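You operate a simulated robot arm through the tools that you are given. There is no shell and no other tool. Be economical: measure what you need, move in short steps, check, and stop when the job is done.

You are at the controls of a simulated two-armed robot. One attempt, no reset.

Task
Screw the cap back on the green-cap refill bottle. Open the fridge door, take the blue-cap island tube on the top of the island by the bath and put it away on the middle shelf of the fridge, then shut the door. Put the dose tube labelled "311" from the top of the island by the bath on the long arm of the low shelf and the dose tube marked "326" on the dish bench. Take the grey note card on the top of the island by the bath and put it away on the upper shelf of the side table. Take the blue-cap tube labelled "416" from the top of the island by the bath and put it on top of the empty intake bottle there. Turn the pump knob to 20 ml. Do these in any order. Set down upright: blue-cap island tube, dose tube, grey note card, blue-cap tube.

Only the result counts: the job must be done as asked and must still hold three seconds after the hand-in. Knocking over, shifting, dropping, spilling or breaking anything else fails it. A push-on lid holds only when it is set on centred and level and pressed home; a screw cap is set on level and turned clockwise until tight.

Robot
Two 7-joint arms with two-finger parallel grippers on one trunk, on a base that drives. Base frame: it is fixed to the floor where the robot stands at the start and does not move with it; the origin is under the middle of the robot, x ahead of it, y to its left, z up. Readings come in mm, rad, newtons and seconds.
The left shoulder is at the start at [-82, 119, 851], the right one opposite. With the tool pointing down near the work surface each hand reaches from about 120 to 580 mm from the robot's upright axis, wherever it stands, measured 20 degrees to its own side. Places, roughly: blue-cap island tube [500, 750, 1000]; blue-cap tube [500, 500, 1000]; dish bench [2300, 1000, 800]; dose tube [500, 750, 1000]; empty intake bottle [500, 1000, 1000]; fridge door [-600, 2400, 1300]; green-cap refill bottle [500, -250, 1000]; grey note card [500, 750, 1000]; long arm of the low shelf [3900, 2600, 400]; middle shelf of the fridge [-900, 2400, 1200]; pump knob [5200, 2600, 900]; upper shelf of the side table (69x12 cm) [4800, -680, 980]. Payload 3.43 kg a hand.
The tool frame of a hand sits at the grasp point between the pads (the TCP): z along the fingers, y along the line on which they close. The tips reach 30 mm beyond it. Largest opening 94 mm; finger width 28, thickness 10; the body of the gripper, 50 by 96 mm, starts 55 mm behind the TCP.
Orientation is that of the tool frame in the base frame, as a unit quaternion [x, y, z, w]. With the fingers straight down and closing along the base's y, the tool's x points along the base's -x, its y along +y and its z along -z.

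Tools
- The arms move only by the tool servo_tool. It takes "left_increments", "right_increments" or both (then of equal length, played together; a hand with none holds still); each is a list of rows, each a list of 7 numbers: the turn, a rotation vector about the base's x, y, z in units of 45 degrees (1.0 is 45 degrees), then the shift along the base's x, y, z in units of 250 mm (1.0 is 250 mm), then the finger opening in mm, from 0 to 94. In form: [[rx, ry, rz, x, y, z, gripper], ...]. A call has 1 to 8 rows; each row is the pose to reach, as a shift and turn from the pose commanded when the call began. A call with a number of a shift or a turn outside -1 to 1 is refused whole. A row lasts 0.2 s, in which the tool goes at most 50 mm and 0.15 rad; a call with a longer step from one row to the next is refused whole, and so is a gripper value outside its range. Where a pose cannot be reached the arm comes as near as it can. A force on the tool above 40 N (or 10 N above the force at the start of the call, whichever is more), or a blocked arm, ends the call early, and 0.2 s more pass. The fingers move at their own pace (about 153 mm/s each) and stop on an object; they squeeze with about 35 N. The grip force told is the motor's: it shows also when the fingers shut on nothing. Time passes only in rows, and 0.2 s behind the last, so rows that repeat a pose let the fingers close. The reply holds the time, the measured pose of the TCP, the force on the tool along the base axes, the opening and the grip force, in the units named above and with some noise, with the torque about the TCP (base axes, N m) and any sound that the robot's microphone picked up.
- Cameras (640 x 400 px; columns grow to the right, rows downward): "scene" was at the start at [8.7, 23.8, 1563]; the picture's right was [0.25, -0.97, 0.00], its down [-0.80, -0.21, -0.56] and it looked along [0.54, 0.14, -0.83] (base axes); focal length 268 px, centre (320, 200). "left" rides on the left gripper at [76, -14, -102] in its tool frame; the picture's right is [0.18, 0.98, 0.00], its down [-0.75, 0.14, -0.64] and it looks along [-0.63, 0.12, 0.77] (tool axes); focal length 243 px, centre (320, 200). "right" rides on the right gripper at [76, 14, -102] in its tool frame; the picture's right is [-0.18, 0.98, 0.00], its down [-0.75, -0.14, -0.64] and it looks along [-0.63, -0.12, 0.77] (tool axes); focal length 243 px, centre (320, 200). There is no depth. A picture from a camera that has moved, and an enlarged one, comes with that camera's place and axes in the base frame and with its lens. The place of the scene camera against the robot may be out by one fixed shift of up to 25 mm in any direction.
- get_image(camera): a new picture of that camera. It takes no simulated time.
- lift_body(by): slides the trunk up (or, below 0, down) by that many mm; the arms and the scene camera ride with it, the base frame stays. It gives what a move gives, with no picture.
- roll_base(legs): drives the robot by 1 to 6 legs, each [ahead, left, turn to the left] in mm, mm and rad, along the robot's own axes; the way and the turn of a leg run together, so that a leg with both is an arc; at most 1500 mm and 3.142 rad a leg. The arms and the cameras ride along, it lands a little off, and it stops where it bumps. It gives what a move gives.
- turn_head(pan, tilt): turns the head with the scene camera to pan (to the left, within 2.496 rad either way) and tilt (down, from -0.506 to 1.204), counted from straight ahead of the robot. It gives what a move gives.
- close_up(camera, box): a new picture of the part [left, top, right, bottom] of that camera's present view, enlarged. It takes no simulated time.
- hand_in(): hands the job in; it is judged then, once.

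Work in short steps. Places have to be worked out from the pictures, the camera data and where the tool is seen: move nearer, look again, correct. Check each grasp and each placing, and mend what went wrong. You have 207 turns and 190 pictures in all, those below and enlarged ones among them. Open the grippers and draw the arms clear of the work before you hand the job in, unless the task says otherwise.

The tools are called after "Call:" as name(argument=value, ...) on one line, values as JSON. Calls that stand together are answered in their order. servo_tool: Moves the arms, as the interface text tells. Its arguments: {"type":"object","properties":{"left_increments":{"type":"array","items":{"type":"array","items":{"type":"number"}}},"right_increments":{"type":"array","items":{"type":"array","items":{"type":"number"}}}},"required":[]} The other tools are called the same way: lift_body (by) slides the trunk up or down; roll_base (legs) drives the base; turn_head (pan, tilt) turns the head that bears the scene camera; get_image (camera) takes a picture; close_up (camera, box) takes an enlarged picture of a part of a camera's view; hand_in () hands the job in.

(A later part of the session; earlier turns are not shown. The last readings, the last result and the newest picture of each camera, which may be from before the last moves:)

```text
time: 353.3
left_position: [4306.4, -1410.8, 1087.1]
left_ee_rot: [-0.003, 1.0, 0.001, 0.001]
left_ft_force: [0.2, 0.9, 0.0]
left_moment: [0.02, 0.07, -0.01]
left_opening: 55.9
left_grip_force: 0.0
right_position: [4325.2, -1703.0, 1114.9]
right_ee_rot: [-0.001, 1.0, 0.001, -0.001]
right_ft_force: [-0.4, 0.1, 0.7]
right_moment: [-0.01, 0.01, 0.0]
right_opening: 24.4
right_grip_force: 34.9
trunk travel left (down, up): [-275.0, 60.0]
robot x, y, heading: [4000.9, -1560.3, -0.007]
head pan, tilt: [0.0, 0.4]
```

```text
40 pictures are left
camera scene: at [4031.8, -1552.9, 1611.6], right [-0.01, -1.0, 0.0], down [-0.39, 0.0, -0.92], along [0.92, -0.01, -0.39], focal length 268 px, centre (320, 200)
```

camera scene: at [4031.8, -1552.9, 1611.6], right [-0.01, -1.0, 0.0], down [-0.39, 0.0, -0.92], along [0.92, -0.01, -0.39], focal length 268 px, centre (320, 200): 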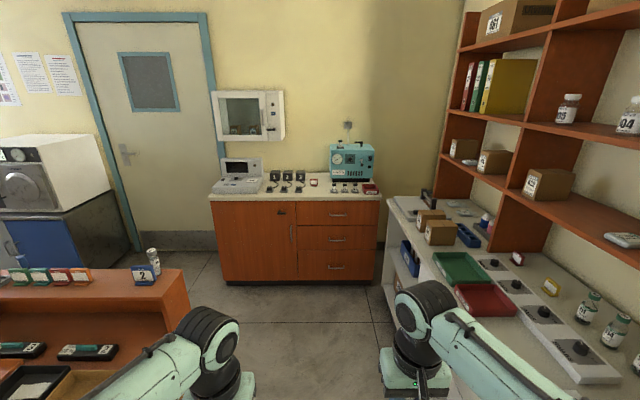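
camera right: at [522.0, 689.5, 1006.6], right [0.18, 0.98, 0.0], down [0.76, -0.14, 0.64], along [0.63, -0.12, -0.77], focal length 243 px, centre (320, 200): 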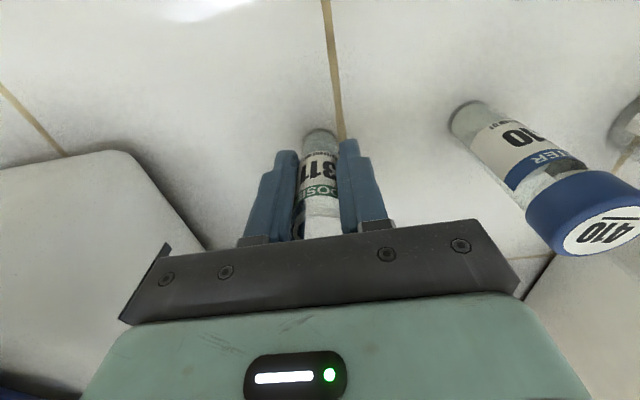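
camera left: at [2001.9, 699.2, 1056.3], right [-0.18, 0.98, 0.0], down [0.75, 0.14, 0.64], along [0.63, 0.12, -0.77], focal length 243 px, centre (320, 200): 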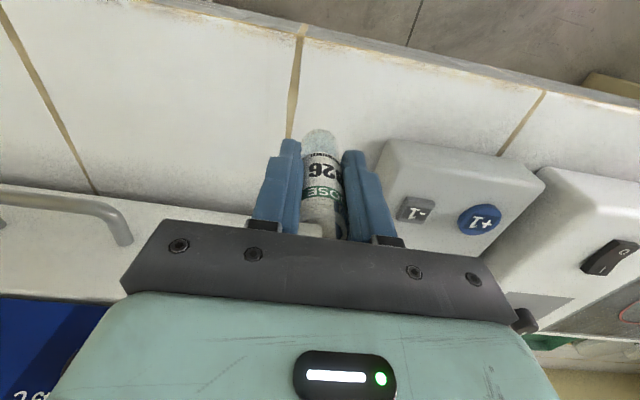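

Redo the drive with legs within limits.

Call:
roll_base(legs=[[0, 0, 1.577], [0, 40, 0], [1500, 0, 0], [1500, 0, 0]])

Call:
get_image(camera="scene")

```text
time: 372.4
left_position: [3780.6, 1767.9, 1087.8]
left_ee_rot: [0.717, -0.697, -0.002, 0.0]
left_ft_force: [0.8, 0.0, 0.0]
left_moment: [-0.01, 0.01, -0.01]
left_opening: 56.1
left_grip_force: 0.0
right_position: [4072.9, 1795.3, 1115.1]
right_ee_rot: [0.717, -0.697, -0.001, 0.001]
right_ft_force: [0.8, 0.2, -0.2]
right_moment: [0.0, 0.01, 0.0]
right_opening: 24.5
right_grip_force: 34.8
trunk travel left (down, up): [-275.0, 60.0]
robot x, y, heading: [3939.5, 1465.5, 1.586]
head pan, tilt: [0.0, 0.4]
```

```text
39 pictures are left
camera scene: at [3919.6, 1520.2, 1611.6], right [1.0, 0.02, 0.0], down [0.01, -0.39, -0.92], along [-0.02, 0.92, -0.39], focal length 268 px, centre (320, 200)
```

scene: 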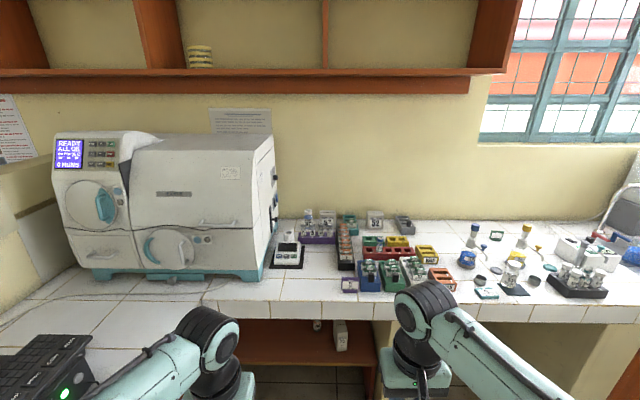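

The low brown shelf is under the counter ahead. Look down at it.

Call:
turn_head(pan=0.15, tilt=0.75)

Call:
get_image(camera="scene")

```text
time: 373.2
left_position: [3781.5, 1768.7, 1087.3]
left_ee_rot: [0.718, -0.697, -0.002, 0.0]
left_ft_force: [0.1, -0.3, 0.2]
left_moment: [0.03, 0.03, 0.0]
left_opening: 56.3
left_grip_force: 0.1
right_position: [4073.6, 1795.9, 1114.9]
right_ee_rot: [0.717, -0.697, 0.0, 0.001]
right_ft_force: [0.6, 0.4, 0.0]
right_moment: [0.06, 0.01, -0.01]
right_opening: 24.3
right_grip_force: 35.4
trunk travel left (down, up): [-275.0, 60.0]
robot x, y, heading: [3937.5, 1465.6, 1.59]
head pan, tilt: [0.15, 0.75]
```

```text
38 pictures are left
camera scene: at [3907.4, 1509.1, 1580.5], right [0.99, 0.17, 0.0], down [0.11, -0.67, -0.73], along [-0.12, 0.72, -0.68], focal length 268 px, centre (320, 200)
```

scene: 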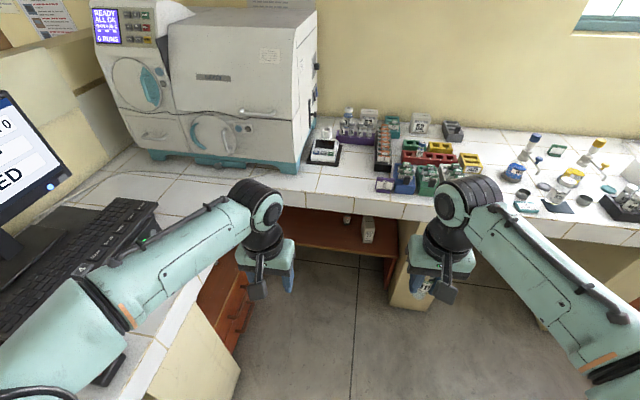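

The shelf is recessed under the counter (z≈420), so I need a horizontal grip. First move away from the monitor, then do the two-step handover: left (horizontal) takes the tube's bottom, right re-grips horizontally.

Call:
roll_base(legs=[[-150, -150, 0]])

Call:
servo_tool(left_increments=[[0, 0, 0.17, 0, 0, 0, 94], [0, 0, 0.34, 0, 0, 0, 94], [0, 0, 0.51, 0, 0, 0, 94], [0, 0, 0.68, 0, 0, 0, 94], [0, 0, 0.85, 0, 0, 0, 94], [0, 0, 1.0, 0, 0, 0, 94]], right_increments=[[0, 0, 0, -0.06, 0.02, 0.03, 10], [0, 0, 0, -0.12, 0.04, 0.06, 10], [0, 0, 0, -0.18, 0.06, 0.1, 10], [0, 0, 0, -0.25, 0.08, 0.14, 10], [0, 0, 0, -0.32, 0.08, 0.14, 10], [0, 0, 0, -0.36, 0.08, 0.14, 10]])

Call:
servo_tool(left_increments=[[0, 0, 0.17, 0, 0, 0, 94], [0, 0, 0.34, 0, 0, 0, 94], [0, 0, 0.51, 0, 0, 0, 94], [0, 0, 0.68, 0, 0, 0, 94], [0, 0, 0.85, 0, 0, 0, 94], [0, 0, 1.0, 0, 0, 0, 94]])

Call:
servo_tool(left_increments=[[0, -0.17, 0, -0.04, 0.03, 0, 94], [0, -0.34, 0, -0.08, 0.06, 0, 94], [0, -0.51, 0, -0.12, 0.1, 0, 94], [0, -0.68, 0, -0.16, 0.14, 0, 94], [0, -0.85, 0, -0.2, 0.18, 0.02, 94], [0.015, -1.0, 0, -0.24, 0.2, 0.04, 94]])

Call:
servo_tool(left_increments=[[0, -0.17, 0, 0, 0, 0, 94], [0, -0.34, 0, 0, 0, 0, 94], [0, -0.51, 0, 0, 0, 0, 94], [0, -0.68, 0, 0, 0, 0, 94], [0, -0.85, 0, 0, 0, 0.02, 94], [0.015, -1.0, 0, 0, 0, 0.03, 94]])

Call:
get_image(camera="left")

```text
time: 375.2
left_position: [3932.9, 1620.3, 1087.0]
left_ee_rot: [0.718, -0.696, -0.002, 0.0]
left_ft_force: [-0.6, 0.7, 0.9]
left_moment: [0.04, 0.02, 0.01]
left_opening: 56.1
left_grip_force: 0.0
right_position: [4226.6, 1647.9, 1114.1]
right_ee_rot: [0.717, -0.697, 0.0, 0.001]
right_ft_force: [0.2, -0.2, 0.3]
right_moment: [0.0, 0.0, 0.01]
right_opening: 24.6
right_grip_force: 35.2
trunk travel left (down, up): [-275.0, 60.0]
robot x, y, heading: [4087.7, 1318.5, 1.586]
head pan, tilt: [0.15, 0.75]
```

```text
time: 376.6
left_position: [3931.6, 1621.2, 1087.4]
left_ee_rot: [0.93, -0.368, -0.001, 0.001]
left_ft_force: [0.0, 0.0, -0.1]
left_moment: [-0.01, 0.01, 0.01]
left_opening: 94.0
left_grip_force: 0.1
right_position: [4134.5, 1668.8, 1149.3]
right_ee_rot: [0.718, -0.696, -0.001, 0.001]
right_ft_force: [-0.1, -0.5, 0.5]
right_moment: [0.0, -0.02, 0.01]
right_opening: 24.5
right_grip_force: 34.8
trunk travel left (down, up): [-275.0, 60.0]
robot x, y, heading: [4087.5, 1319.9, 1.59]
head pan, tilt: [0.15, 0.75]
```

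```text
time: 378.0
left_position: [3933.0, 1622.1, 1087.6]
left_ee_rot: [1.0, 0.015, 0.0, 0.001]
left_ft_force: [-0.5, -0.4, 0.1]
left_moment: [0.02, -0.04, 0.0]
left_opening: 94.2
left_grip_force: 0.1
right_position: [4135.4, 1668.5, 1149.6]
right_ee_rot: [0.717, -0.697, 0.0, 0.001]
right_ft_force: [-0.5, 0.9, -0.6]
right_moment: [0.0, -0.01, -0.01]
right_opening: 24.6
right_grip_force: 35.6
trunk travel left (down, up): [-275.0, 60.0]
robot x, y, heading: [4088.3, 1318.7, 1.589]
head pan, tilt: [0.15, 0.75]
```

```text
time: 379.4
left_position: [3871.3, 1671.7, 1097.9]
left_ee_rot: [0.923, 0.013, 0.384, 0.001]
left_ft_force: [0.7, 0.7, -0.1]
left_moment: [-0.02, 0.0, -0.01]
left_opening: 94.1
left_grip_force: 0.0
right_position: [4134.9, 1668.6, 1149.5]
right_ee_rot: [0.717, -0.697, 0.0, 0.001]
right_ft_force: [-0.8, 1.4, -0.8]
right_moment: [0.0, -0.02, 0.02]
right_opening: 24.4
right_grip_force: 35.0
trunk travel left (down, up): [-275.0, 60.0]
robot x, y, heading: [4089.6, 1319.1, 1.587]
head pan, tilt: [0.15, 0.75]
```

```text
time: 380.8
left_position: [3871.5, 1671.4, 1104.9]
left_ee_rot: [0.707, 0.01, 0.707, 0.0]
left_ft_force: [0.3, -1.3, -0.8]
left_moment: [0.0, 0.0, -0.01]
left_opening: 93.9
left_grip_force: 0.1
right_position: [4135.2, 1668.4, 1150.5]
right_ee_rot: [0.717, -0.697, 0.001, 0.001]
right_ft_force: [-0.1, 0.4, -0.1]
right_moment: [0.02, 0.0, 0.01]
right_opening: 24.6
right_grip_force: 35.0
trunk travel left (down, up): [-275.0, 60.0]
robot x, y, heading: [4086.1, 1320.5, 1.591]
head pan, tilt: [0.15, 0.75]
```

```text
37 pictures are left
camera left: at [3769.8, 1685.3, 1180.5], right [0.01, -0.98, 0.2], down [-0.64, -0.16, -0.75], along [0.77, -0.12, -0.63], focal length 243 px, centre (320, 200)
```

left: 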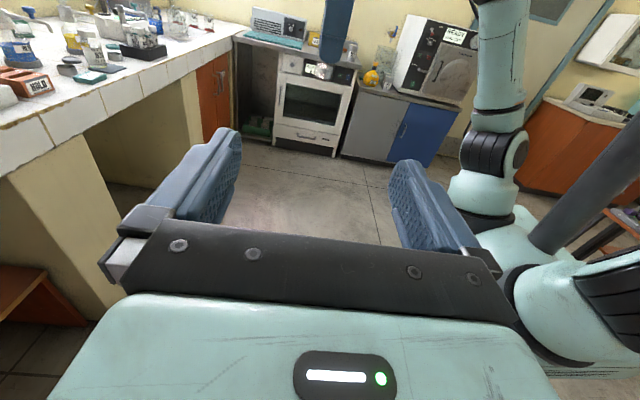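

Aligned. Approach along +x and close on the tube's base.

Call:
servo_tool(left_increments=[[0, 0, 0, 0.18, -0.004, 0, 94], [0, 0, 0, 0.36, -0.008, 0, 94], [0, 0, 0, 0.54, -0.012, 0, 94], [0, 0, 0, 0.72, -0.012, -0.002, 94]])

Call:
servo_tool(left_increments=[[0, 0, 0, 0.15, 0, 0, 94], [0, 0, 0, 0.3, 0, 0, 94], [0, 0, 0, 0.335, 0, 0, 60], [0, 0, 0, 0.335, 0, 0, 40], [0, 0, 0, 0.335, 0, 0, 10], [0, 0, 0, 0.335, 0, 0, 10]])

Call:
get_image(camera="left")

```text
time: 381.8
left_position: [4053.4, 1669.1, 1102.9]
left_ee_rot: [0.708, 0.01, 0.706, 0.002]
left_ft_force: [-0.1, -0.2, 0.6]
left_moment: [0.0, 0.0, -0.01]
left_opening: 93.9
left_grip_force: 0.0
right_position: [4136.4, 1668.3, 1149.4]
right_ee_rot: [0.717, -0.697, -0.001, 0.002]
right_ft_force: [0.3, 1.1, -1.1]
right_moment: [0.03, -0.01, 0.0]
right_opening: 24.5
right_grip_force: 35.1
trunk travel left (down, up): [-275.0, 60.0]
robot x, y, heading: [4089.9, 1318.9, 1.591]
head pan, tilt: [0.15, 0.75]
```

```text
time: 383.2
left_position: [4135.2, 1669.4, 1103.4]
left_ee_rot: [0.708, 0.011, 0.706, 0.0]
left_ft_force: [1.2, 5.4, 0.9]
left_moment: [-0.09, 0.1, -0.01]
left_opening: 28.0
left_grip_force: 34.9
right_position: [4134.7, 1667.3, 1149.1]
right_ee_rot: [0.717, -0.697, 0.001, 0.002]
right_ft_force: [-1.1, -5.1, -0.6]
right_moment: [-0.18, 0.03, 0.0]
right_opening: 24.4
right_grip_force: 34.3
trunk travel left (down, up): [-275.0, 60.0]
robot x, y, heading: [4089.7, 1318.7, 1.59]
head pan, tilt: [0.15, 0.75]
```

```text
36 pictures are left
camera left: at [4033.9, 1682.7, 1180.0], right [0.01, -0.98, 0.2], down [-0.64, -0.16, -0.75], along [0.77, -0.12, -0.63], focal length 243 px, centre (320, 200)
```

left: 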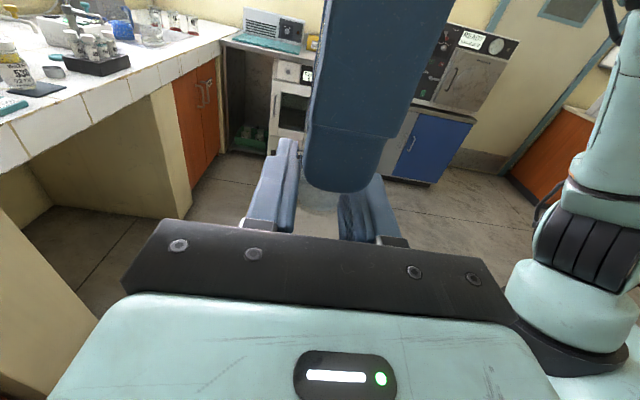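

Left holds it. Open the right, lift it off; then move it to the side, and advance the left.

Call:
servo_tool(right_increments=[[0, 0, 0, 0, 0, 0, 45], [0, 0, 0, 0, 0, 0, 60], [0, 0, 0, 0, 0, 0.1, 60], [0, 0, 0, 0, 0, 0.26, 60], [0, 0, 0, 0, 0, 0.4, 60], [0, 0, 0, 0.16, 0, 0.42, 60], [0, 0, 0, 0.34, 0, 0.42, 60], [0, 0, 0, 0.52, 0, 0.36, 60]])

Call:
servo_tool(right_increments=[[0.17, 0, 0, 0.03, 0, -0.06, 60], [0.34, 0, 0, 0.06, 0, -0.12, 60], [0.51, 0, 0, 0.1, 0, -0.18, 60], [0.68, 0, 0, 0.1, 0, -0.24, 60], [0.85, 0, 0, 0.1, 0, -0.3, 60], [1.0, 0.015, 0, 0.1, 0, -0.36, 60]], left_increments=[[0, 0, 0, 0, 0.06, 0, 10], [0, 0, 0, 0, 0.12, 0, 10], [0, 0, 0, 0, 0.18, 0, 10], [0, 0, 0, 0, 0.24, 0, 10], [0, 0, 0, 0, 0.3, 0, 10], [0, 0, 0, 0, 0.34, 0, 10]])

Call:
servo_tool(right_increments=[[0.17, 0, 0, 0, 0, 0, 60], [0.34, 0, 0, 0, 0, 0, 60], [0.51, 0, 0, 0, 0, 0, 60], [0.68, 0, 0, 0, 0, 0, 60], [0.85, 0, 0, 0, 0, 0, 60], [1.0, 0.015, 0, 0, 0, 0, 60]])

Call:
get_image(camera="left")

```text
time: 385.0
left_position: [4139.1, 1670.3, 1103.8]
left_ee_rot: [0.708, 0.01, 0.706, 0.002]
left_ft_force: [0.5, -0.3, 0.6]
left_moment: [-0.02, 0.02, 0.01]
left_opening: 27.9
left_grip_force: 35.6
right_position: [4248.5, 1665.3, 1241.1]
right_ee_rot: [0.718, -0.696, -0.003, 0.002]
right_ft_force: [0.0, 0.1, -0.2]
right_moment: [-0.01, 0.04, 0.02]
right_opening: 59.9
right_grip_force: 0.0
right hand out of reach, approached as far as the arm can: row 5, 6, 7, 8
trunk travel left (down, up): [-275.0, 60.0]
robot x, y, heading: [4089.4, 1317.3, 1.586]
head pan, tilt: [0.15, 0.75]
```

```text
time: 386.4
left_position: [4137.4, 1752.8, 1104.2]
left_ee_rot: [0.708, 0.008, 0.706, 0.001]
left_ft_force: [0.4, 0.1, -1.2]
left_moment: [-0.01, 0.0, -0.02]
left_opening: 27.9
left_grip_force: 34.9
right_position: [4269.3, 1661.3, 1150.5]
right_ee_rot: [0.662, -0.643, -0.272, -0.27]
right_ft_force: [0.0, -0.7, 0.2]
right_moment: [0.0, -0.04, 0.0]
right_opening: 60.2
right_grip_force: 0.0
trunk travel left (down, up): [-275.0, 60.0]
robot x, y, heading: [4088.2, 1318.3, 1.59]
head pan, tilt: [0.15, 0.75]
```

```text
time: 387.8
left_position: [4138.4, 1753.5, 1104.6]
left_ee_rot: [0.708, 0.01, 0.706, 0.001]
left_ft_force: [-0.6, 0.1, 0.4]
left_moment: [0.04, -0.01, 0.01]
left_opening: 28.0
left_grip_force: 35.0
right_position: [4269.7, 1662.3, 1150.3]
right_ee_rot: [0.507, -0.494, -0.501, -0.499]
right_ft_force: [-0.4, -0.6, -0.7]
right_moment: [0.03, -0.02, 0.0]
right_opening: 59.8
right_grip_force: 0.0
trunk travel left (down, up): [-275.0, 60.0]
robot x, y, heading: [4086.5, 1320.9, 1.592]
head pan, tilt: [0.15, 0.75]
```

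```text
35 pictures are left
camera left: at [4034.7, 1767.2, 1179.5], right [0.01, -0.98, 0.2], down [-0.64, -0.16, -0.75], along [0.77, -0.12, -0.63], focal length 243 px, centre (320, 200)
```

left: 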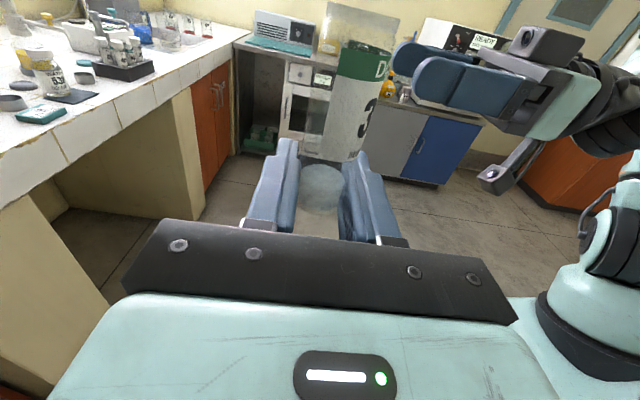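

Tube upright in the left hand. Slide the right hand (horizontal) behind it, advance and grip its upper half.

Call:
servo_tool(right_increments=[[0, 0, 0, -0.17, 0, 0.01, 60], [0, 0, 0, -0.35, 0, 0.02, 60], [0, 0, 0, -0.526, 0, 0.02, 60], [0, 0, 0, -0.526, 0.15, 0.02, 60], [0, 0, 0, -0.526, 0.3, 0.02, 60], [0, 0, 0, -0.526, 0.362, 0.02, 60]])

Call:
get_image(camera="right")

```text
time: 389.2
left_position: [4136.7, 1754.3, 1103.9]
left_ee_rot: [0.708, 0.009, 0.706, 0.001]
left_ft_force: [-0.2, -0.6, 0.9]
left_moment: [0.0, -0.01, 0.03]
left_opening: 28.0
left_grip_force: 34.8
right_position: [4137.6, 1752.5, 1157.0]
right_ee_rot: [0.508, -0.493, -0.501, -0.499]
right_ft_force: [-0.6, -0.8, -0.5]
right_moment: [-0.03, -0.02, 0.0]
right_opening: 60.0
right_grip_force: 0.0
trunk travel left (down, up): [-275.0, 60.0]
robot x, y, heading: [4086.0, 1317.5, 1.592]
head pan, tilt: [0.15, 0.75]
```

```text
34 pictures are left
camera right: at [4126.3, 1650.5, 1079.2], right [-0.98, -0.02, 0.17], down [0.14, -0.64, 0.76], along [0.1, 0.77, 0.63], focal length 243 px, centre (320, 200)
```

right: 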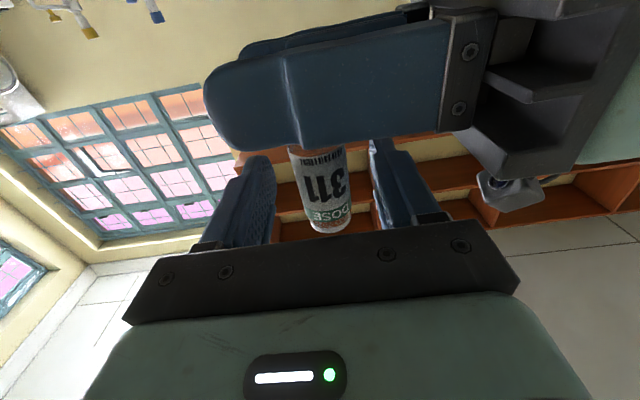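

Tube lies between the right fingers. Close the right, open the left and withdraw it along −x.

Call:
servo_tool(right_increments=[[0, 0, 0, 0, 0, 0, 40], [0, 0, 0, 0, 0, 0, 28], [0, 0, 0, 0, 0, 0, 10], [0, 0, 0, 0, 0, 0, 10]])

Call:
servo_tool(left_increments=[[0, 0, 0, 0, 0, 0, 45], [0, 0, 0, 0, 0, 0, 70], [0, 0, 0, -0.14, 0, 0, 70], [0, 0, 0, -0.3, 0, 0, 70], [0, 0, 0, -0.46, 0, 0, 70], [0, 0, 0, -0.62, -0.05, 0, 70], [0, 0, 0, -0.74, -0.15, 0, 70], [0, 0, 0, -0.84, -0.25, 0, 70]])

Call:
get_image(camera="right")

```text
time: 390.2
left_position: [4137.2, 1753.1, 1104.1]
left_ee_rot: [0.707, 0.008, 0.707, 0.0]
left_ft_force: [12.0, -1.3, 0.4]
left_moment: [0.0, 0.12, -0.01]
left_opening: 27.9
left_grip_force: 35.0
right_position: [4135.7, 1752.4, 1155.9]
right_ee_rot: [0.509, -0.492, -0.502, -0.497]
right_ft_force: [-11.3, 1.0, 1.0]
right_moment: [0.01, 0.45, 0.03]
right_opening: 28.5
right_grip_force: 34.7
trunk travel left (down, up): [-275.0, 60.0]
robot x, y, heading: [4089.0, 1315.8, 1.591]
head pan, tilt: [0.15, 0.75]
```

```text
time: 392.0
left_position: [3925.2, 1689.9, 1104.2]
left_ee_rot: [0.707, 0.009, 0.707, 0.0]
left_ft_force: [-0.3, -0.1, -0.3]
left_moment: [0.02, -0.02, 0.01]
left_opening: 70.2
left_grip_force: 0.1
right_position: [4137.5, 1752.5, 1154.5]
right_ee_rot: [0.508, -0.493, -0.501, -0.498]
right_ft_force: [-1.1, -0.3, -0.4]
right_moment: [-0.01, 0.05, -0.02]
right_opening: 28.4
right_grip_force: 35.4
trunk travel left (down, up): [-275.0, 60.0]
robot x, y, heading: [4086.2, 1315.8, 1.585]
head pan, tilt: [0.15, 0.75]
```

```text
33 pictures are left
camera right: at [4126.1, 1649.7, 1079.3], right [-0.98, -0.02, 0.17], down [0.14, -0.64, 0.76], along [0.1, 0.77, 0.63], focal length 243 px, centre (320, 200)
```

right: 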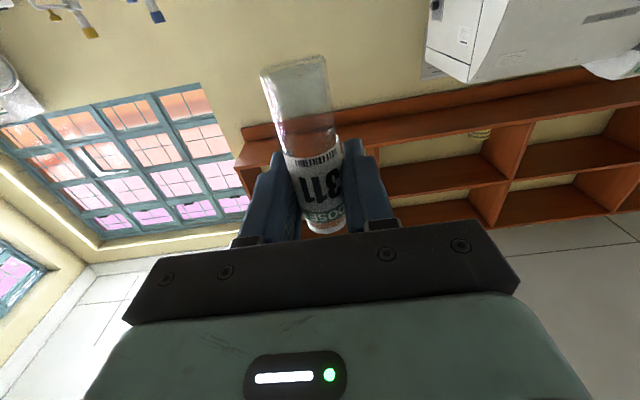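

The right hand holds the tube with a horizontal grip. Tuck the left arm, lower the trunk and the right hand, then approach the low shelf.

Call:
servo_tool(left_increments=[[0, 0, 0, 0, -0.1, 0.08, 70], [0, 0, 0, 0, -0.2, 0.16, 70], [0, 0, 0, 0, -0.3, 0.24, 70], [0, 0, 0, 0, -0.36, 0.32, 70], [0, 0, 0, 0, -0.4, 0.4, 70]], right_increments=[[0, 0, 0, 0.1, 0, -0.12, 10], [0, 0, 0, 0.2, 0, -0.26, 10], [0, 0, 0, 0.3, 0, -0.4, 10], [0, 0, 0, 0.36, 0, -0.56, 10], [0, 0, 0, 0.4, 0, -0.7, 10]])

Call:
lift_body(by=-272)

Call:
roll_base(legs=[[0, 166, 0], [460, 0, 0]])

Call:
get_image(camera="scene")

Call:
get_image(camera="right")

```text
time: 393.2
left_position: [3925.3, 1590.7, 1203.9]
left_ee_rot: [0.707, 0.01, 0.707, 0.001]
left_ft_force: [-0.3, 0.8, -0.5]
left_moment: [-0.01, 0.0, 0.01]
left_opening: 70.1
left_grip_force: 0.0
right_position: [4194.6, 1753.9, 1024.8]
right_ee_rot: [-0.509, 0.518, 0.495, 0.477]
right_ft_force: [-0.2, -0.1, -0.2]
right_moment: [0.0, -0.02, 0.0]
right_opening: 28.5
right_grip_force: 34.9
right hand out of reach, approached as far as the arm can: row 3, 4, 5
trunk travel left (down, up): [-275.0, 60.0]
robot x, y, heading: [4087.0, 1314.5, 1.585]
head pan, tilt: [0.15, 0.75]
```

```text
time: 395.9
left_position: [3926.2, 1591.4, 932.7]
left_ee_rot: [0.708, 0.009, 0.706, 0.001]
left_ft_force: [-0.3, -0.1, -0.8]
left_moment: [0.0, -0.04, -0.01]
left_opening: 70.1
left_grip_force: 0.0
right_position: [4196.0, 1753.0, 752.8]
right_ee_rot: [-0.509, 0.518, 0.495, 0.478]
right_ft_force: [0.4, -0.6, 0.8]
right_moment: [0.03, 0.0, 0.04]
right_opening: 28.7
right_grip_force: 35.0
trunk travel left (down, up): [-3.0, 332.0]
robot x, y, heading: [4085.5, 1316.8, 1.583]
head pan, tilt: [0.15, 0.75]
```

```text
time: 400.4
left_position: [3754.7, 2047.2, 932.3]
left_ee_rot: [0.708, 0.009, 0.706, 0.001]
left_ft_force: [0.2, -0.5, -0.6]
left_moment: [0.01, -0.04, 0.03]
left_opening: 70.0
left_grip_force: 0.1
right_position: [4023.1, 2207.7, 753.1]
right_ee_rot: [-0.508, 0.518, 0.494, 0.479]
right_ft_force: [0.9, 0.4, -0.1]
right_moment: [-0.01, 0.01, -0.01]
right_opening: 28.4
right_grip_force: 35.0
trunk travel left (down, up): [-3.0, 332.0]
robot x, y, heading: [3912.1, 1772.9, 1.589]
head pan, tilt: [0.15, 0.75]
```

```text
32 pictures are left
camera scene: at [3885.6, 1866.8, 1305.3], right [0.99, 0.16, 0.0], down [0.11, -0.67, -0.73], along [-0.12, 0.72, -0.68], focal length 268 px, centre (320, 200)
```

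scene: 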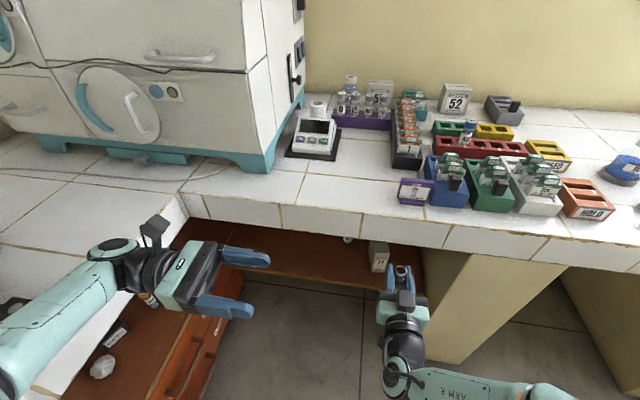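

```text
31 pictures are left
camera right: at [4007.8, 2102.6, 683.1], right [-0.98, 0.01, 0.21], down [0.16, -0.6, 0.78], along [0.13, 0.8, 0.58], focal length 243 px, centre (320, 200)
```

right: 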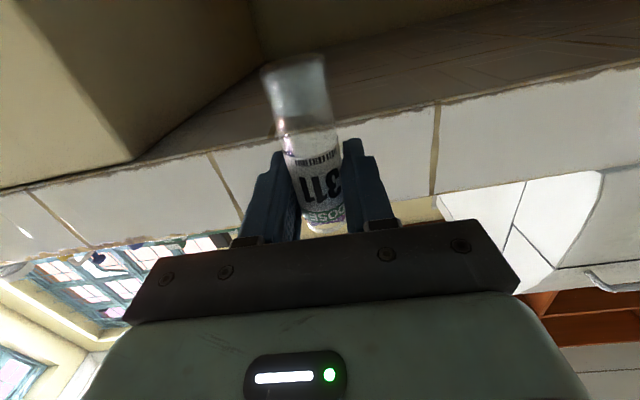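

Now the shelf is visible (front edge y≈2381). I choose a free spot near [3890,2430]. Lower the right hand to z≈510 and shift left, levelling the tube.

Call:
servo_tool(right_increments=[[0.02, -0.01, 0, -0.076, 0, -0.14, 10], [0.04, -0.02, 0, -0.152, 0, -0.28, 10], [0.0675, -0.032, -0.007, -0.228, 0, -0.42, 10], [0.0675, -0.032, -0.007, -0.304, 0, -0.56, 10], [0.0675, -0.032, -0.007, -0.38, 0, -0.7, 10], [0.0675, -0.032, -0.007, -0.456, 0, -0.84, 10], [0.0675, -0.032, -0.007, -0.532, 0, -0.96, 10]])

Call:
get_image(camera="right")

```text
time: 402.0
left_position: [3754.1, 2046.1, 932.5]
left_ee_rot: [0.708, 0.008, 0.707, 0.0]
left_ft_force: [0.3, 0.3, 0.6]
left_moment: [0.0, -0.04, 0.01]
left_opening: 69.8
left_grip_force: 0.1
right_position: [3891.7, 2208.9, 514.3]
right_ee_rot: [-0.5, 0.501, 0.5, 0.499]
right_ft_force: [0.4, 0.1, 0.5]
right_moment: [0.04, 0.0, 0.01]
right_opening: 28.4
right_grip_force: 34.8
trunk travel left (down, up): [-3.0, 332.0]
robot x, y, heading: [3919.8, 1772.2, 1.583]
head pan, tilt: [0.15, 0.75]
```

```text
30 pictures are left
camera right: at [3876.5, 2106.7, 437.5], right [-0.98, 0.0, 0.19], down [0.14, -0.64, 0.75], along [0.12, 0.77, 0.63], focal length 243 px, centre (320, 200)
```

right: 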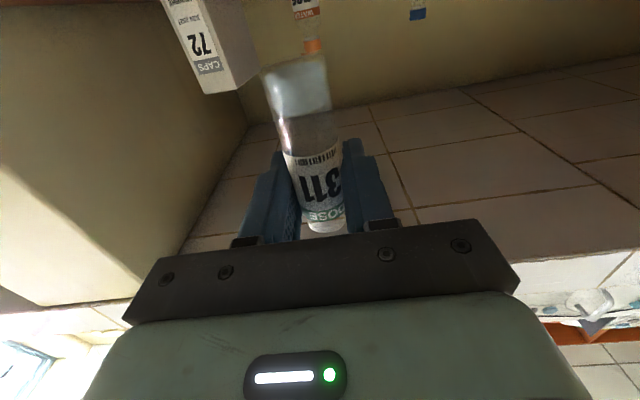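

Advance under the counter: base 150 ahead, then check with the camera.

Call:
roll_base(legs=[[150, 0, 0]])

Call:
servo_tool(right_increments=[[0, 0, 0, 0, 0.1, -0.04, 10], [0, 0, 0, 0, 0.2, -0.08, 10], [0, 0, 0, 0, 0.24, -0.1, 10]])

Call:
get_image(camera="right")

```text
time: 403.4
left_position: [3751.1, 2196.1, 932.6]
left_ee_rot: [0.708, 0.008, 0.707, 0.001]
left_ft_force: [0.0, -0.1, 0.1]
left_moment: [0.0, 0.03, 0.0]
left_opening: 70.0
left_grip_force: 0.0
right_position: [3887.9, 2358.4, 513.4]
right_ee_rot: [-0.5, 0.502, 0.499, 0.499]
right_ft_force: [-0.4, -0.1, -0.1]
right_moment: [-0.02, 0.0, -0.01]
right_opening: 28.5
right_grip_force: 35.0
trunk travel left (down, up): [-3.0, 332.0]
robot x, y, heading: [3910.6, 1920.3, 1.583]
head pan, tilt: [0.15, 0.75]
```

```text
time: 404.2
left_position: [3752.0, 2196.0, 931.3]
left_ee_rot: [0.708, 0.008, 0.707, 0.0]
left_ft_force: [0.0, 0.1, 0.2]
left_moment: [0.01, -0.01, 0.0]
left_opening: 69.9
left_grip_force: 0.0
right_position: [3888.5, 2419.1, 488.3]
right_ee_rot: [-0.5, 0.501, 0.499, 0.499]
right_ft_force: [0.1, 0.2, 0.2]
right_moment: [0.0, 0.0, -0.05]
right_opening: 28.5
right_grip_force: 34.9
trunk travel left (down, up): [-3.0, 332.0]
robot x, y, heading: [3914.4, 1920.1, 1.586]
head pan, tilt: [0.15, 0.75]
```

```text
29 pictures are left
camera right: at [3874.4, 2316.6, 412.2], right [-0.98, 0.0, 0.19], down [0.14, -0.64, 0.76], along [0.12, 0.77, 0.63], focal length 243 px, centre (320, 200)
```

right: 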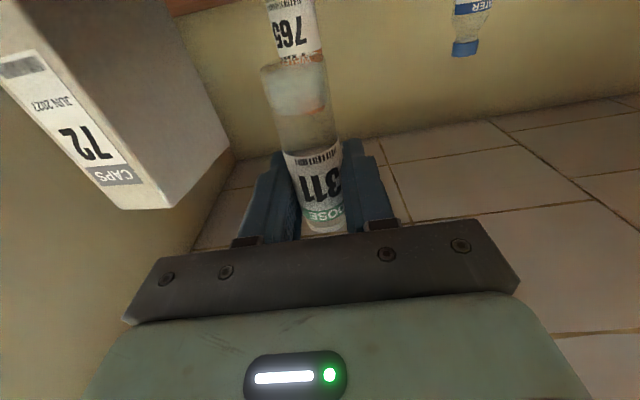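

Lower step by step until the tube's base meets the shelf.

Call:
servo_tool(right_increments=[[0, 0, 0, 0, 0, -0.014, 10], [0, 0, 0, 0, 0, -0.028, 10], [0, 0, 0, 0, 0, -0.042, 10], [0, 0, 0, 0, 0, -0.056, 10], [0, 0, 0, 0, 0, -0.07, 10], [0, 0, 0, 0, 0, -0.084, 10], [0, 0, 0, 0, 0, -0.098, 10], [0, 0, 0, 0, 0, -0.112, 10]])

Call:
get_image(camera="right")

```text
time: 406.0
left_position: [3752.4, 2196.0, 932.2]
left_ee_rot: [0.708, 0.008, 0.707, 0.0]
left_ft_force: [0.1, 0.5, 0.2]
left_moment: [-0.02, 0.03, 0.02]
left_opening: 70.0
left_grip_force: 0.0
right_position: [3888.7, 2419.1, 460.7]
right_ee_rot: [-0.5, 0.501, 0.499, 0.5]
right_ft_force: [0.6, -0.2, -0.3]
right_moment: [0.0, 0.01, -0.02]
right_opening: 28.6
right_grip_force: 35.0
trunk travel left (down, up): [-3.0, 332.0]
robot x, y, heading: [3912.3, 1920.9, 1.585]
head pan, tilt: [0.15, 0.75]
```

```text
28 pictures are left
camera right: at [3874.7, 2316.7, 384.6], right [-0.98, 0.0, 0.19], down [0.14, -0.64, 0.75], along [0.12, 0.77, 0.63], focal length 243 px, centre (320, 200)
```

right: 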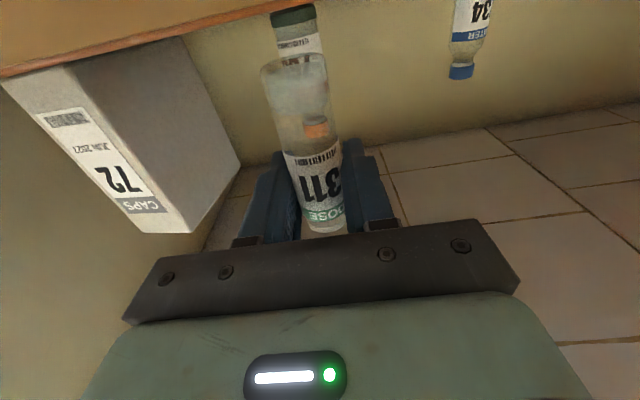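

The shelf top edge is at z≈384; the tube base at ≈404. Lower further to contact.

Call:
servo_tool(right_increments=[[0, 0, 0, 0, 0, -0.02, 10], [0, 0, 0, 0, 0, -0.04, 10], [0, 0, 0, 0, 0, -0.055, 10], [0, 0, 0, 0, 0, -0.065, 10], [0, 0, 0, 0, 0, -0.075, 10], [0, 0, 0, 0, 0, -0.085, 10], [0, 0, 0, 0, 0, -0.095, 10], [0, 0, 0, 0, 0, -0.1, 10]])

Call:
get_image(camera="right")

```text
time: 407.8
left_position: [3751.0, 2195.2, 932.7]
left_ee_rot: [0.708, 0.009, 0.706, 0.0]
left_ft_force: [-0.1, 0.4, 0.6]
left_moment: [0.0, 0.02, 0.02]
left_opening: 70.1
left_grip_force: 0.1
right_position: [3888.8, 2419.7, 442.4]
right_ee_rot: [-0.494, 0.498, 0.504, 0.504]
right_ft_force: [-0.8, 1.3, 36.2]
right_moment: [0.21, 0.02, 0.0]
right_opening: 28.7
right_grip_force: 34.9
trunk travel left (down, up): [-3.0, 332.0]
robot x, y, heading: [3913.7, 1923.4, 1.586]
head pan, tilt: [0.15, 0.75]
```

```text
27 pictures are left
camera right: at [3873.7, 2319.4, 364.4], right [-0.98, 0.0, 0.19], down [0.14, -0.65, 0.74], along [0.12, 0.76, 0.64], focal length 243 px, centre (320, 200)
```

right: 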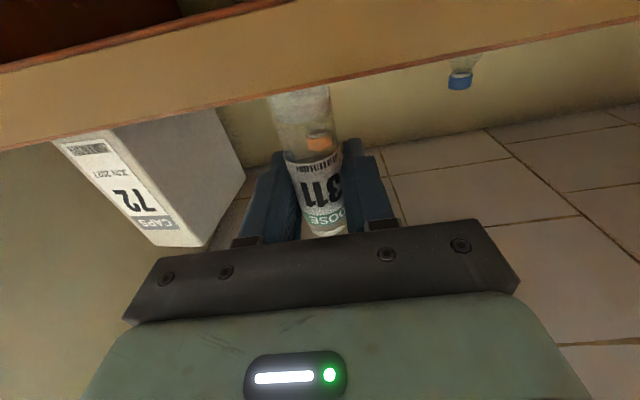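

Contact at z≈385, standing on the shelf. Ease, open, and withdraw straight back with the base.

Call:
servo_tool(right_increments=[[0, 0, 0, 0, 0, 0.012, 10], [0, 0, 0, 0, 0, 0.024, 10], [0, 0, 0, 0, 0, 0.026, 36], [0, 0, 0, 0, 0, 0.026, 50], [0, 0, 0, 0, 0, 0.026, 60], [0, 0, 0, 0, 0, 0.026, 60]])

Call:
roll_base(legs=[[-300, 0, 0]])

Call:
get_image(camera="right")

```text
time: 409.2
left_position: [3752.1, 2195.9, 932.3]
left_ee_rot: [0.708, 0.009, 0.706, 0.002]
left_ft_force: [-0.3, 0.5, -0.4]
left_moment: [0.01, 0.01, -0.01]
left_opening: 70.0
left_grip_force: 0.0
right_position: [3889.2, 2417.7, 441.4]
right_ee_rot: [-0.501, 0.501, 0.499, 0.499]
right_ft_force: [1.0, -0.4, 0.0]
right_moment: [0.01, -0.02, 0.01]
right_opening: 60.0
right_grip_force: 0.1
trunk travel left (down, up): [-3.0, 332.0]
robot x, y, heading: [3914.9, 1923.2, 1.586]
head pan, tilt: [0.15, 0.75]
```

```text
time: 411.2
left_position: [3755.6, 1898.2, 932.4]
left_ee_rot: [0.708, 0.009, 0.706, 0.002]
left_ft_force: [0.5, 0.4, 0.5]
left_moment: [0.0, 0.0, -0.01]
left_opening: 70.0
left_grip_force: 0.1
right_position: [3893.6, 2120.2, 442.1]
right_ee_rot: [-0.5, 0.502, 0.499, 0.499]
right_ft_force: [0.1, 0.6, -0.4]
right_moment: [0.01, 0.01, 0.03]
right_opening: 60.0
right_grip_force: 0.0
trunk travel left (down, up): [-3.0, 332.0]
robot x, y, heading: [3916.3, 1626.6, 1.582]
head pan, tilt: [0.15, 0.75]
```

```text
26 pictures are left
camera right: at [3878.8, 2017.8, 366.4], right [-0.98, 0.0, 0.19], down [0.14, -0.64, 0.75], along [0.12, 0.77, 0.63], focal length 243 px, centre (320, 200)
```

right: 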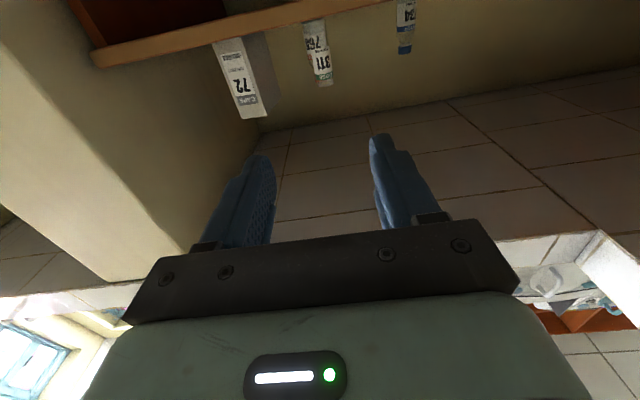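

Tube 311 stands on the low shelf. Raise the trunk and arm, then drive right toward the pump corner.

Call:
lift_body(by=272)

Call:
servo_tool(right_increments=[[0, 0, 0, 0.05, 0, 0.18, 60], [0, 0, 0, 0.1, 0, 0.36, 60], [0, 0, 0, 0.2, 0, 0.52, 60], [0, 0, 0, 0.3, 0, 0.68, 60], [0, 0, 0, 0.4, 0, 0.84, 60], [0, 0, 0, 0.45, 0, 1.0, 60]])

Call:
roll_base(legs=[[0, -1080, 0]])

Call:
turn_head(pan=-0.15, tilt=0.55)

Call:
get_image(camera="scene")

```text
time: 414.0
left_position: [3756.2, 1898.3, 1204.2]
left_ee_rot: [0.708, 0.008, 0.707, 0.001]
left_ft_force: [-0.5, -0.5, -0.5]
left_moment: [0.01, 0.01, -0.02]
left_opening: 70.0
left_grip_force: 0.0
right_position: [3893.8, 2119.5, 713.6]
right_ee_rot: [-0.5, 0.502, 0.499, 0.499]
right_ft_force: [-0.2, -0.5, -1.2]
right_moment: [0.0, 0.0, -0.01]
right_opening: 60.2
right_grip_force: 0.1
trunk travel left (down, up): [-275.0, 60.0]
robot x, y, heading: [3916.5, 1624.2, 1.583]
head pan, tilt: [0.15, 0.75]
```

```text
time: 415.4
left_position: [3755.5, 1897.8, 1203.4]
left_ee_rot: [0.708, 0.009, 0.706, 0.001]
left_ft_force: [0.1, -0.5, -0.1]
left_moment: [-0.01, 0.01, 0.02]
left_opening: 70.4
left_grip_force: 0.1
right_position: [4002.3, 2118.9, 964.2]
right_ee_rot: [-0.498, 0.504, 0.497, 0.501]
right_ft_force: [-0.5, -0.7, -1.0]
right_moment: [0.01, 0.03, 0.0]
right_opening: 60.2
right_grip_force: 0.1
right hand out of reach, approached as far as the arm can: row 6
trunk travel left (down, up): [-275.0, 60.0]
robot x, y, heading: [3917.1, 1628.3, 1.584]
head pan, tilt: [0.15, 0.75]
```

```text
time: 425.1
left_position: [4833.0, 1913.3, 1204.2]
left_ee_rot: [0.708, 0.009, 0.706, 0.002]
left_ft_force: [-1.0, 0.2, -0.4]
left_moment: [0.01, -0.05, 0.01]
left_opening: 69.8
left_grip_force: 0.1
right_position: [5078.6, 2133.7, 964.6]
right_ee_rot: [-0.498, 0.504, 0.496, 0.501]
right_ft_force: [0.3, 0.2, 0.0]
right_moment: [0.0, 0.01, 0.02]
right_opening: 59.9
right_grip_force: 0.1
trunk travel left (down, up): [-275.0, 60.0]
robot x, y, heading: [4994.5, 1639.3, 1.585]
head pan, tilt: [0.15, 0.75]
```

```text
time: 425.9
left_position: [4833.4, 1914.0, 1204.5]
left_ee_rot: [0.708, 0.01, 0.706, 0.002]
left_ft_force: [1.1, -1.0, -0.1]
left_moment: [-0.01, -0.04, 0.03]
left_opening: 70.0
left_grip_force: 0.0
right_position: [5078.7, 2136.1, 964.9]
right_ee_rot: [-0.498, 0.504, 0.496, 0.502]
right_ft_force: [-0.4, -0.8, -0.1]
right_moment: [-0.02, -0.03, 0.02]
right_opening: 60.1
right_grip_force: 0.0
trunk travel left (down, up): [-275.0, 60.0]
robot x, y, heading: [4993.1, 1642.5, 1.586]
head pan, tilt: [-0.15, 0.55]
```

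```text
25 pictures are left
camera scene: at [4991.1, 1691.9, 1597.8], right [0.99, -0.13, 0.0], down [-0.07, -0.52, -0.85], along [0.12, 0.84, -0.52], focal length 268 px, centre (320, 200)
```

scene: 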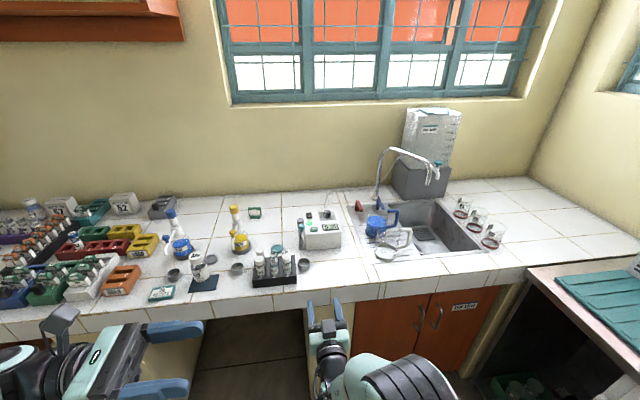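

The pump is the small box at ≈[5130,2617]. Zoom on it.

Call:
close_up(camera="scene", box=[290, 195, 360, 265])

```text
5.71 times, centred on (325, 230) of scene
camera zoom: at [4991.1, 1691.9, 1597.8], right [0.99, -0.13, 0.0], down [-0.07, -0.52, -0.85], along [0.12, 0.84, -0.52], focal length 1533 px, centre (291, 29)
```

zoom: 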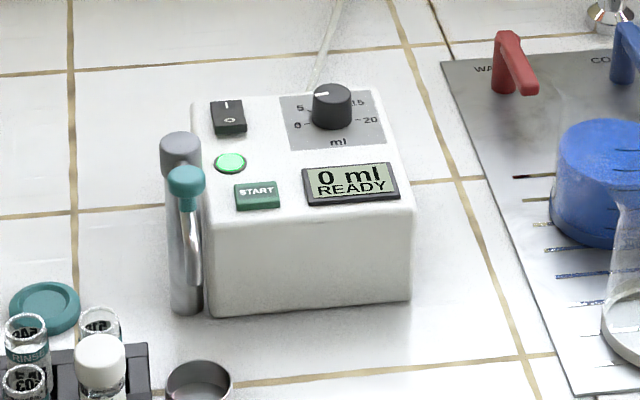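

Knob is on top (vertical axis), at 0, scale turns clockwise ~200° to 20. Bring the right hand back to pointing down, raised, and wind it +90° before approaching.

Call:
servo_tool(right_increments=[[-0.17, 0, 0, 0.03, -0.05, 0.1, 60], [-0.34, 0, 0, 0.06, -0.1, 0.2, 60], [-0.51, 0, 0, 0.09, -0.2, 0.3, 60], [-0.68, 0, 0, 0.12, -0.3, 0.4, 60], [-0.85, 0, 0, 0.15, -0.38, 0.5, 60], [-1.0, 0, 0, 0.15, -0.45, 0.6, 60]])

Call:
servo_tool(right_increments=[[-0.17, 0, 0, 0, 0, 0, 60], [-0.34, 0, 0, 0, 0, 0, 60], [-0.51, 0, 0, 0, 0, 0, 60], [-0.68, 0, 0, 0, 0, 0, 60], [-0.85, 0, 0, 0, 0, 0, 60], [-1.0, 0, 0, 0, 0, 0, 60]])

Call:
servo_tool(right_increments=[[0, 0, 0.17, 0, 0, 0, 60], [0, 0, 0.34, 0, 0, 0, 60], [0, 0, 0.51, 0, 0, 0, 60], [0, 0, 0.68, 0, 0, 0, 60], [0, 0, 0.85, 0, 0, 0, 60], [0, 0, 1.0, 0, 0, 0, 60]])

Call:
servo_tool(right_increments=[[0, 0, 0.17, 0, 0, 0, 60], [0, 0, 0.34, 0, 0, 0, 60], [0, 0, 0.51, 0, 0, 0, 60], [0, 0, 0.68, 0, 0, 0, 60], [0, 0, 0.85, 0, 0, 0, 60], [0, 0, 1.0, 0, 0, 0, 60]])

Call:
roll_base(legs=[[440, 0, 0]])

```text
time: 427.3
left_position: [4833.9, 1912.7, 1204.2]
left_ee_rot: [0.708, 0.009, 0.707, 0.001]
left_ft_force: [-0.8, 0.7, 0.2]
left_moment: [-0.03, 0.0, 0.01]
left_opening: 70.0
left_grip_force: 0.0
right_position: [5114.9, 2022.1, 1115.2]
right_ee_rot: [-0.652, 0.655, 0.267, 0.272]
right_ft_force: [-0.2, 0.2, 0.1]
right_moment: [0.01, -0.01, 0.02]
right_opening: 59.6
right_grip_force: 0.0
trunk travel left (down, up): [-275.0, 60.0]
robot x, y, heading: [4995.7, 1640.6, 1.59]
head pan, tilt: [-0.15, 0.55]
```

```text
time: 428.7
left_position: [4832.5, 1915.4, 1203.6]
left_ee_rot: [0.708, 0.008, 0.707, 0.001]
left_ft_force: [-0.7, 0.3, -0.5]
left_moment: [-0.02, 0.0, 0.01]
left_opening: 69.9
left_grip_force: 0.1
right_position: [5115.7, 2023.5, 1114.9]
right_ee_rot: [-0.707, 0.707, -0.005, 0.001]
right_ft_force: [0.3, 0.4, 0.5]
right_moment: [0.0, -0.01, 0.0]
right_opening: 59.9
right_grip_force: 0.1
trunk travel left (down, up): [-275.0, 60.0]
robot x, y, heading: [4992.3, 1643.2, 1.585]
head pan, tilt: [-0.15, 0.55]
```

```text
time: 430.1
left_position: [4833.8, 1914.2, 1205.2]
left_ee_rot: [0.708, 0.009, 0.707, 0.0]
left_ft_force: [0.0, -0.1, -0.5]
left_moment: [-0.02, -0.01, 0.02]
left_opening: 70.2
left_grip_force: 0.0
right_position: [5115.5, 2022.0, 1115.2]
right_ee_rot: [0.924, -0.382, 0.003, -0.003]
right_ft_force: [-0.4, -0.3, -0.5]
right_moment: [0.01, 0.03, 0.02]
right_opening: 59.6
right_grip_force: 0.2
trunk travel left (down, up): [-275.0, 60.0]
robot x, y, heading: [4994.5, 1641.2, 1.582]
head pan, tilt: [-0.15, 0.55]
```

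```text
time: 431.5
left_position: [4834.1, 1913.1, 1204.0]
left_ee_rot: [0.708, 0.008, 0.707, 0.001]
left_ft_force: [0.0, -0.2, 0.2]
left_moment: [-0.02, 0.0, 0.01]
left_opening: 69.9
left_grip_force: 0.1
right_position: [5117.2, 2023.1, 1114.9]
right_ee_rot: [1.0, 0.0, 0.001, -0.005]
right_ft_force: [0.1, -0.4, 0.2]
right_moment: [-0.01, 0.02, 0.0]
right_opening: 59.9
right_grip_force: 0.0
trunk travel left (down, up): [-275.0, 60.0]
robot x, y, heading: [4996.4, 1642.0, 1.59]
head pan, tilt: [-0.15, 0.55]
```

```text
time: 433.9
left_position: [4829.6, 2296.8, 1202.8]
left_ee_rot: [0.707, 0.008, 0.707, 0.003]
left_ft_force: [0.0, 0.2, 0.3]
left_moment: [0.02, 0.01, 0.01]
left_opening: 70.0
left_grip_force: 0.1
right_position: [5113.7, 2403.8, 1112.3]
right_ee_rot: [1.0, -0.003, 0.003, -0.003]
right_ft_force: [0.2, -0.6, 0.9]
right_moment: [0.0, -0.01, -0.01]
right_opening: 60.1
right_grip_force: 0.1
trunk travel left (down, up): [-275.0, 60.0]
robot x, y, heading: [4988.8, 2024.7, 1.576]
head pan, tilt: [-0.15, 0.55]
stopped in leg 1: the robot was blocked; the commanded pose is now the measured one
```

The base is stopped by the counter and the knob is ~630 mm ahead – out of reach. Turning so the right shoulder faces the counter gains reach: back off, turn left 1.2 rad, and move in sideways.

Call:
roll_base(legs=[[-90, 0, 0], [0, 0, 1.2], [-25, -95, 0]])

Call:
servo_tool(right_increments=[[0, 0, -0.17, 0.1, 0.02, 0.02, 60], [0, 0, -0.34, 0.22, 0.06, 0.04, 60], [0, 0, -0.51, 0.36, 0.12, 0.06, 60], [0, 0, -0.68, 0.52, 0.18, 0.06, 60], [0, 0, -0.85, 0.68, 0.26, 0.06, 60], [0, 0, -1.0, 0.82, 0.36, 0.06, 60]])

Call:
turn_head(pan=-1.2, tilt=0.65)

Call:
get_image(camera="scene")

```text
time: 439.1
left_position: [4732.9, 1960.5, 1203.6]
left_ee_rot: [0.578, 0.409, 0.584, -0.398]
left_ft_force: [0.9, 0.2, -0.2]
left_moment: [0.02, 0.0, -0.01]
left_opening: 70.1
left_grip_force: 0.1
right_position: [4732.1, 2263.1, 1113.2]
right_ee_rot: [0.824, 0.566, 0.0, -0.005]
right_ft_force: [-0.4, 0.0, 0.1]
right_moment: [-0.01, 0.0, -0.01]
right_opening: 59.9
right_grip_force: 0.1
trunk travel left (down, up): [-275.0, 60.0]
robot x, y, heading: [5048.7, 2013.1, 2.783]
head pan, tilt: [-0.15, 0.55]
```

```text
time: 440.5
left_position: [4734.2, 1960.8, 1203.5]
left_ee_rot: [0.578, 0.408, 0.584, -0.398]
left_ft_force: [-0.8, -0.7, 0.0]
left_moment: [0.0, 0.0, 0.03]
left_opening: 70.2
left_grip_force: 0.1
right_position: [4939.3, 2353.3, 1129.0]
right_ee_rot: [0.979, 0.206, 0.001, -0.004]
right_ft_force: [0.8, 0.5, -0.1]
right_moment: [-0.01, 0.04, -0.03]
right_opening: 60.1
right_grip_force: 0.1
trunk travel left (down, up): [-275.0, 60.0]
robot x, y, heading: [5049.2, 2015.2, 2.787]
head pan, tilt: [-0.15, 0.55]
```

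```text
time: 441.8
left_position: [4732.7, 1961.8, 1203.4]
left_ee_rot: [0.578, 0.408, 0.584, -0.398]
left_ft_force: [-0.1, 0.1, -0.5]
left_moment: [0.0, -0.03, 0.02]
left_opening: 70.2
left_grip_force: 0.1
right_position: [4938.0, 2353.3, 1128.2]
right_ee_rot: [0.978, 0.209, 0.002, -0.005]
right_ft_force: [-0.3, 0.5, -0.6]
right_moment: [-0.01, 0.02, -0.01]
right_opening: 60.1
right_grip_force: 0.1
trunk travel left (down, up): [-275.0, 60.0]
robot x, y, heading: [5044.7, 2010.6, 2.792]
head pan, tilt: [-1.201, 0.649]
```

```text
23 pictures are left
camera scene: at [5069.6, 2090.2, 1589.1], right [1.0, 0.02, 0.0], down [0.01, -0.6, -0.8], along [-0.01, 0.8, -0.6], focal length 268 px, centre (320, 200)
```

scene: 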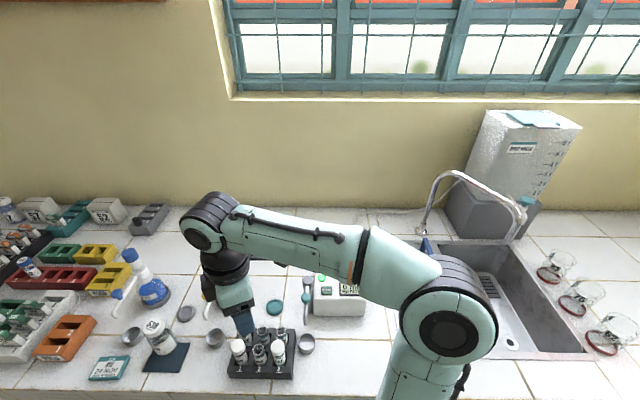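

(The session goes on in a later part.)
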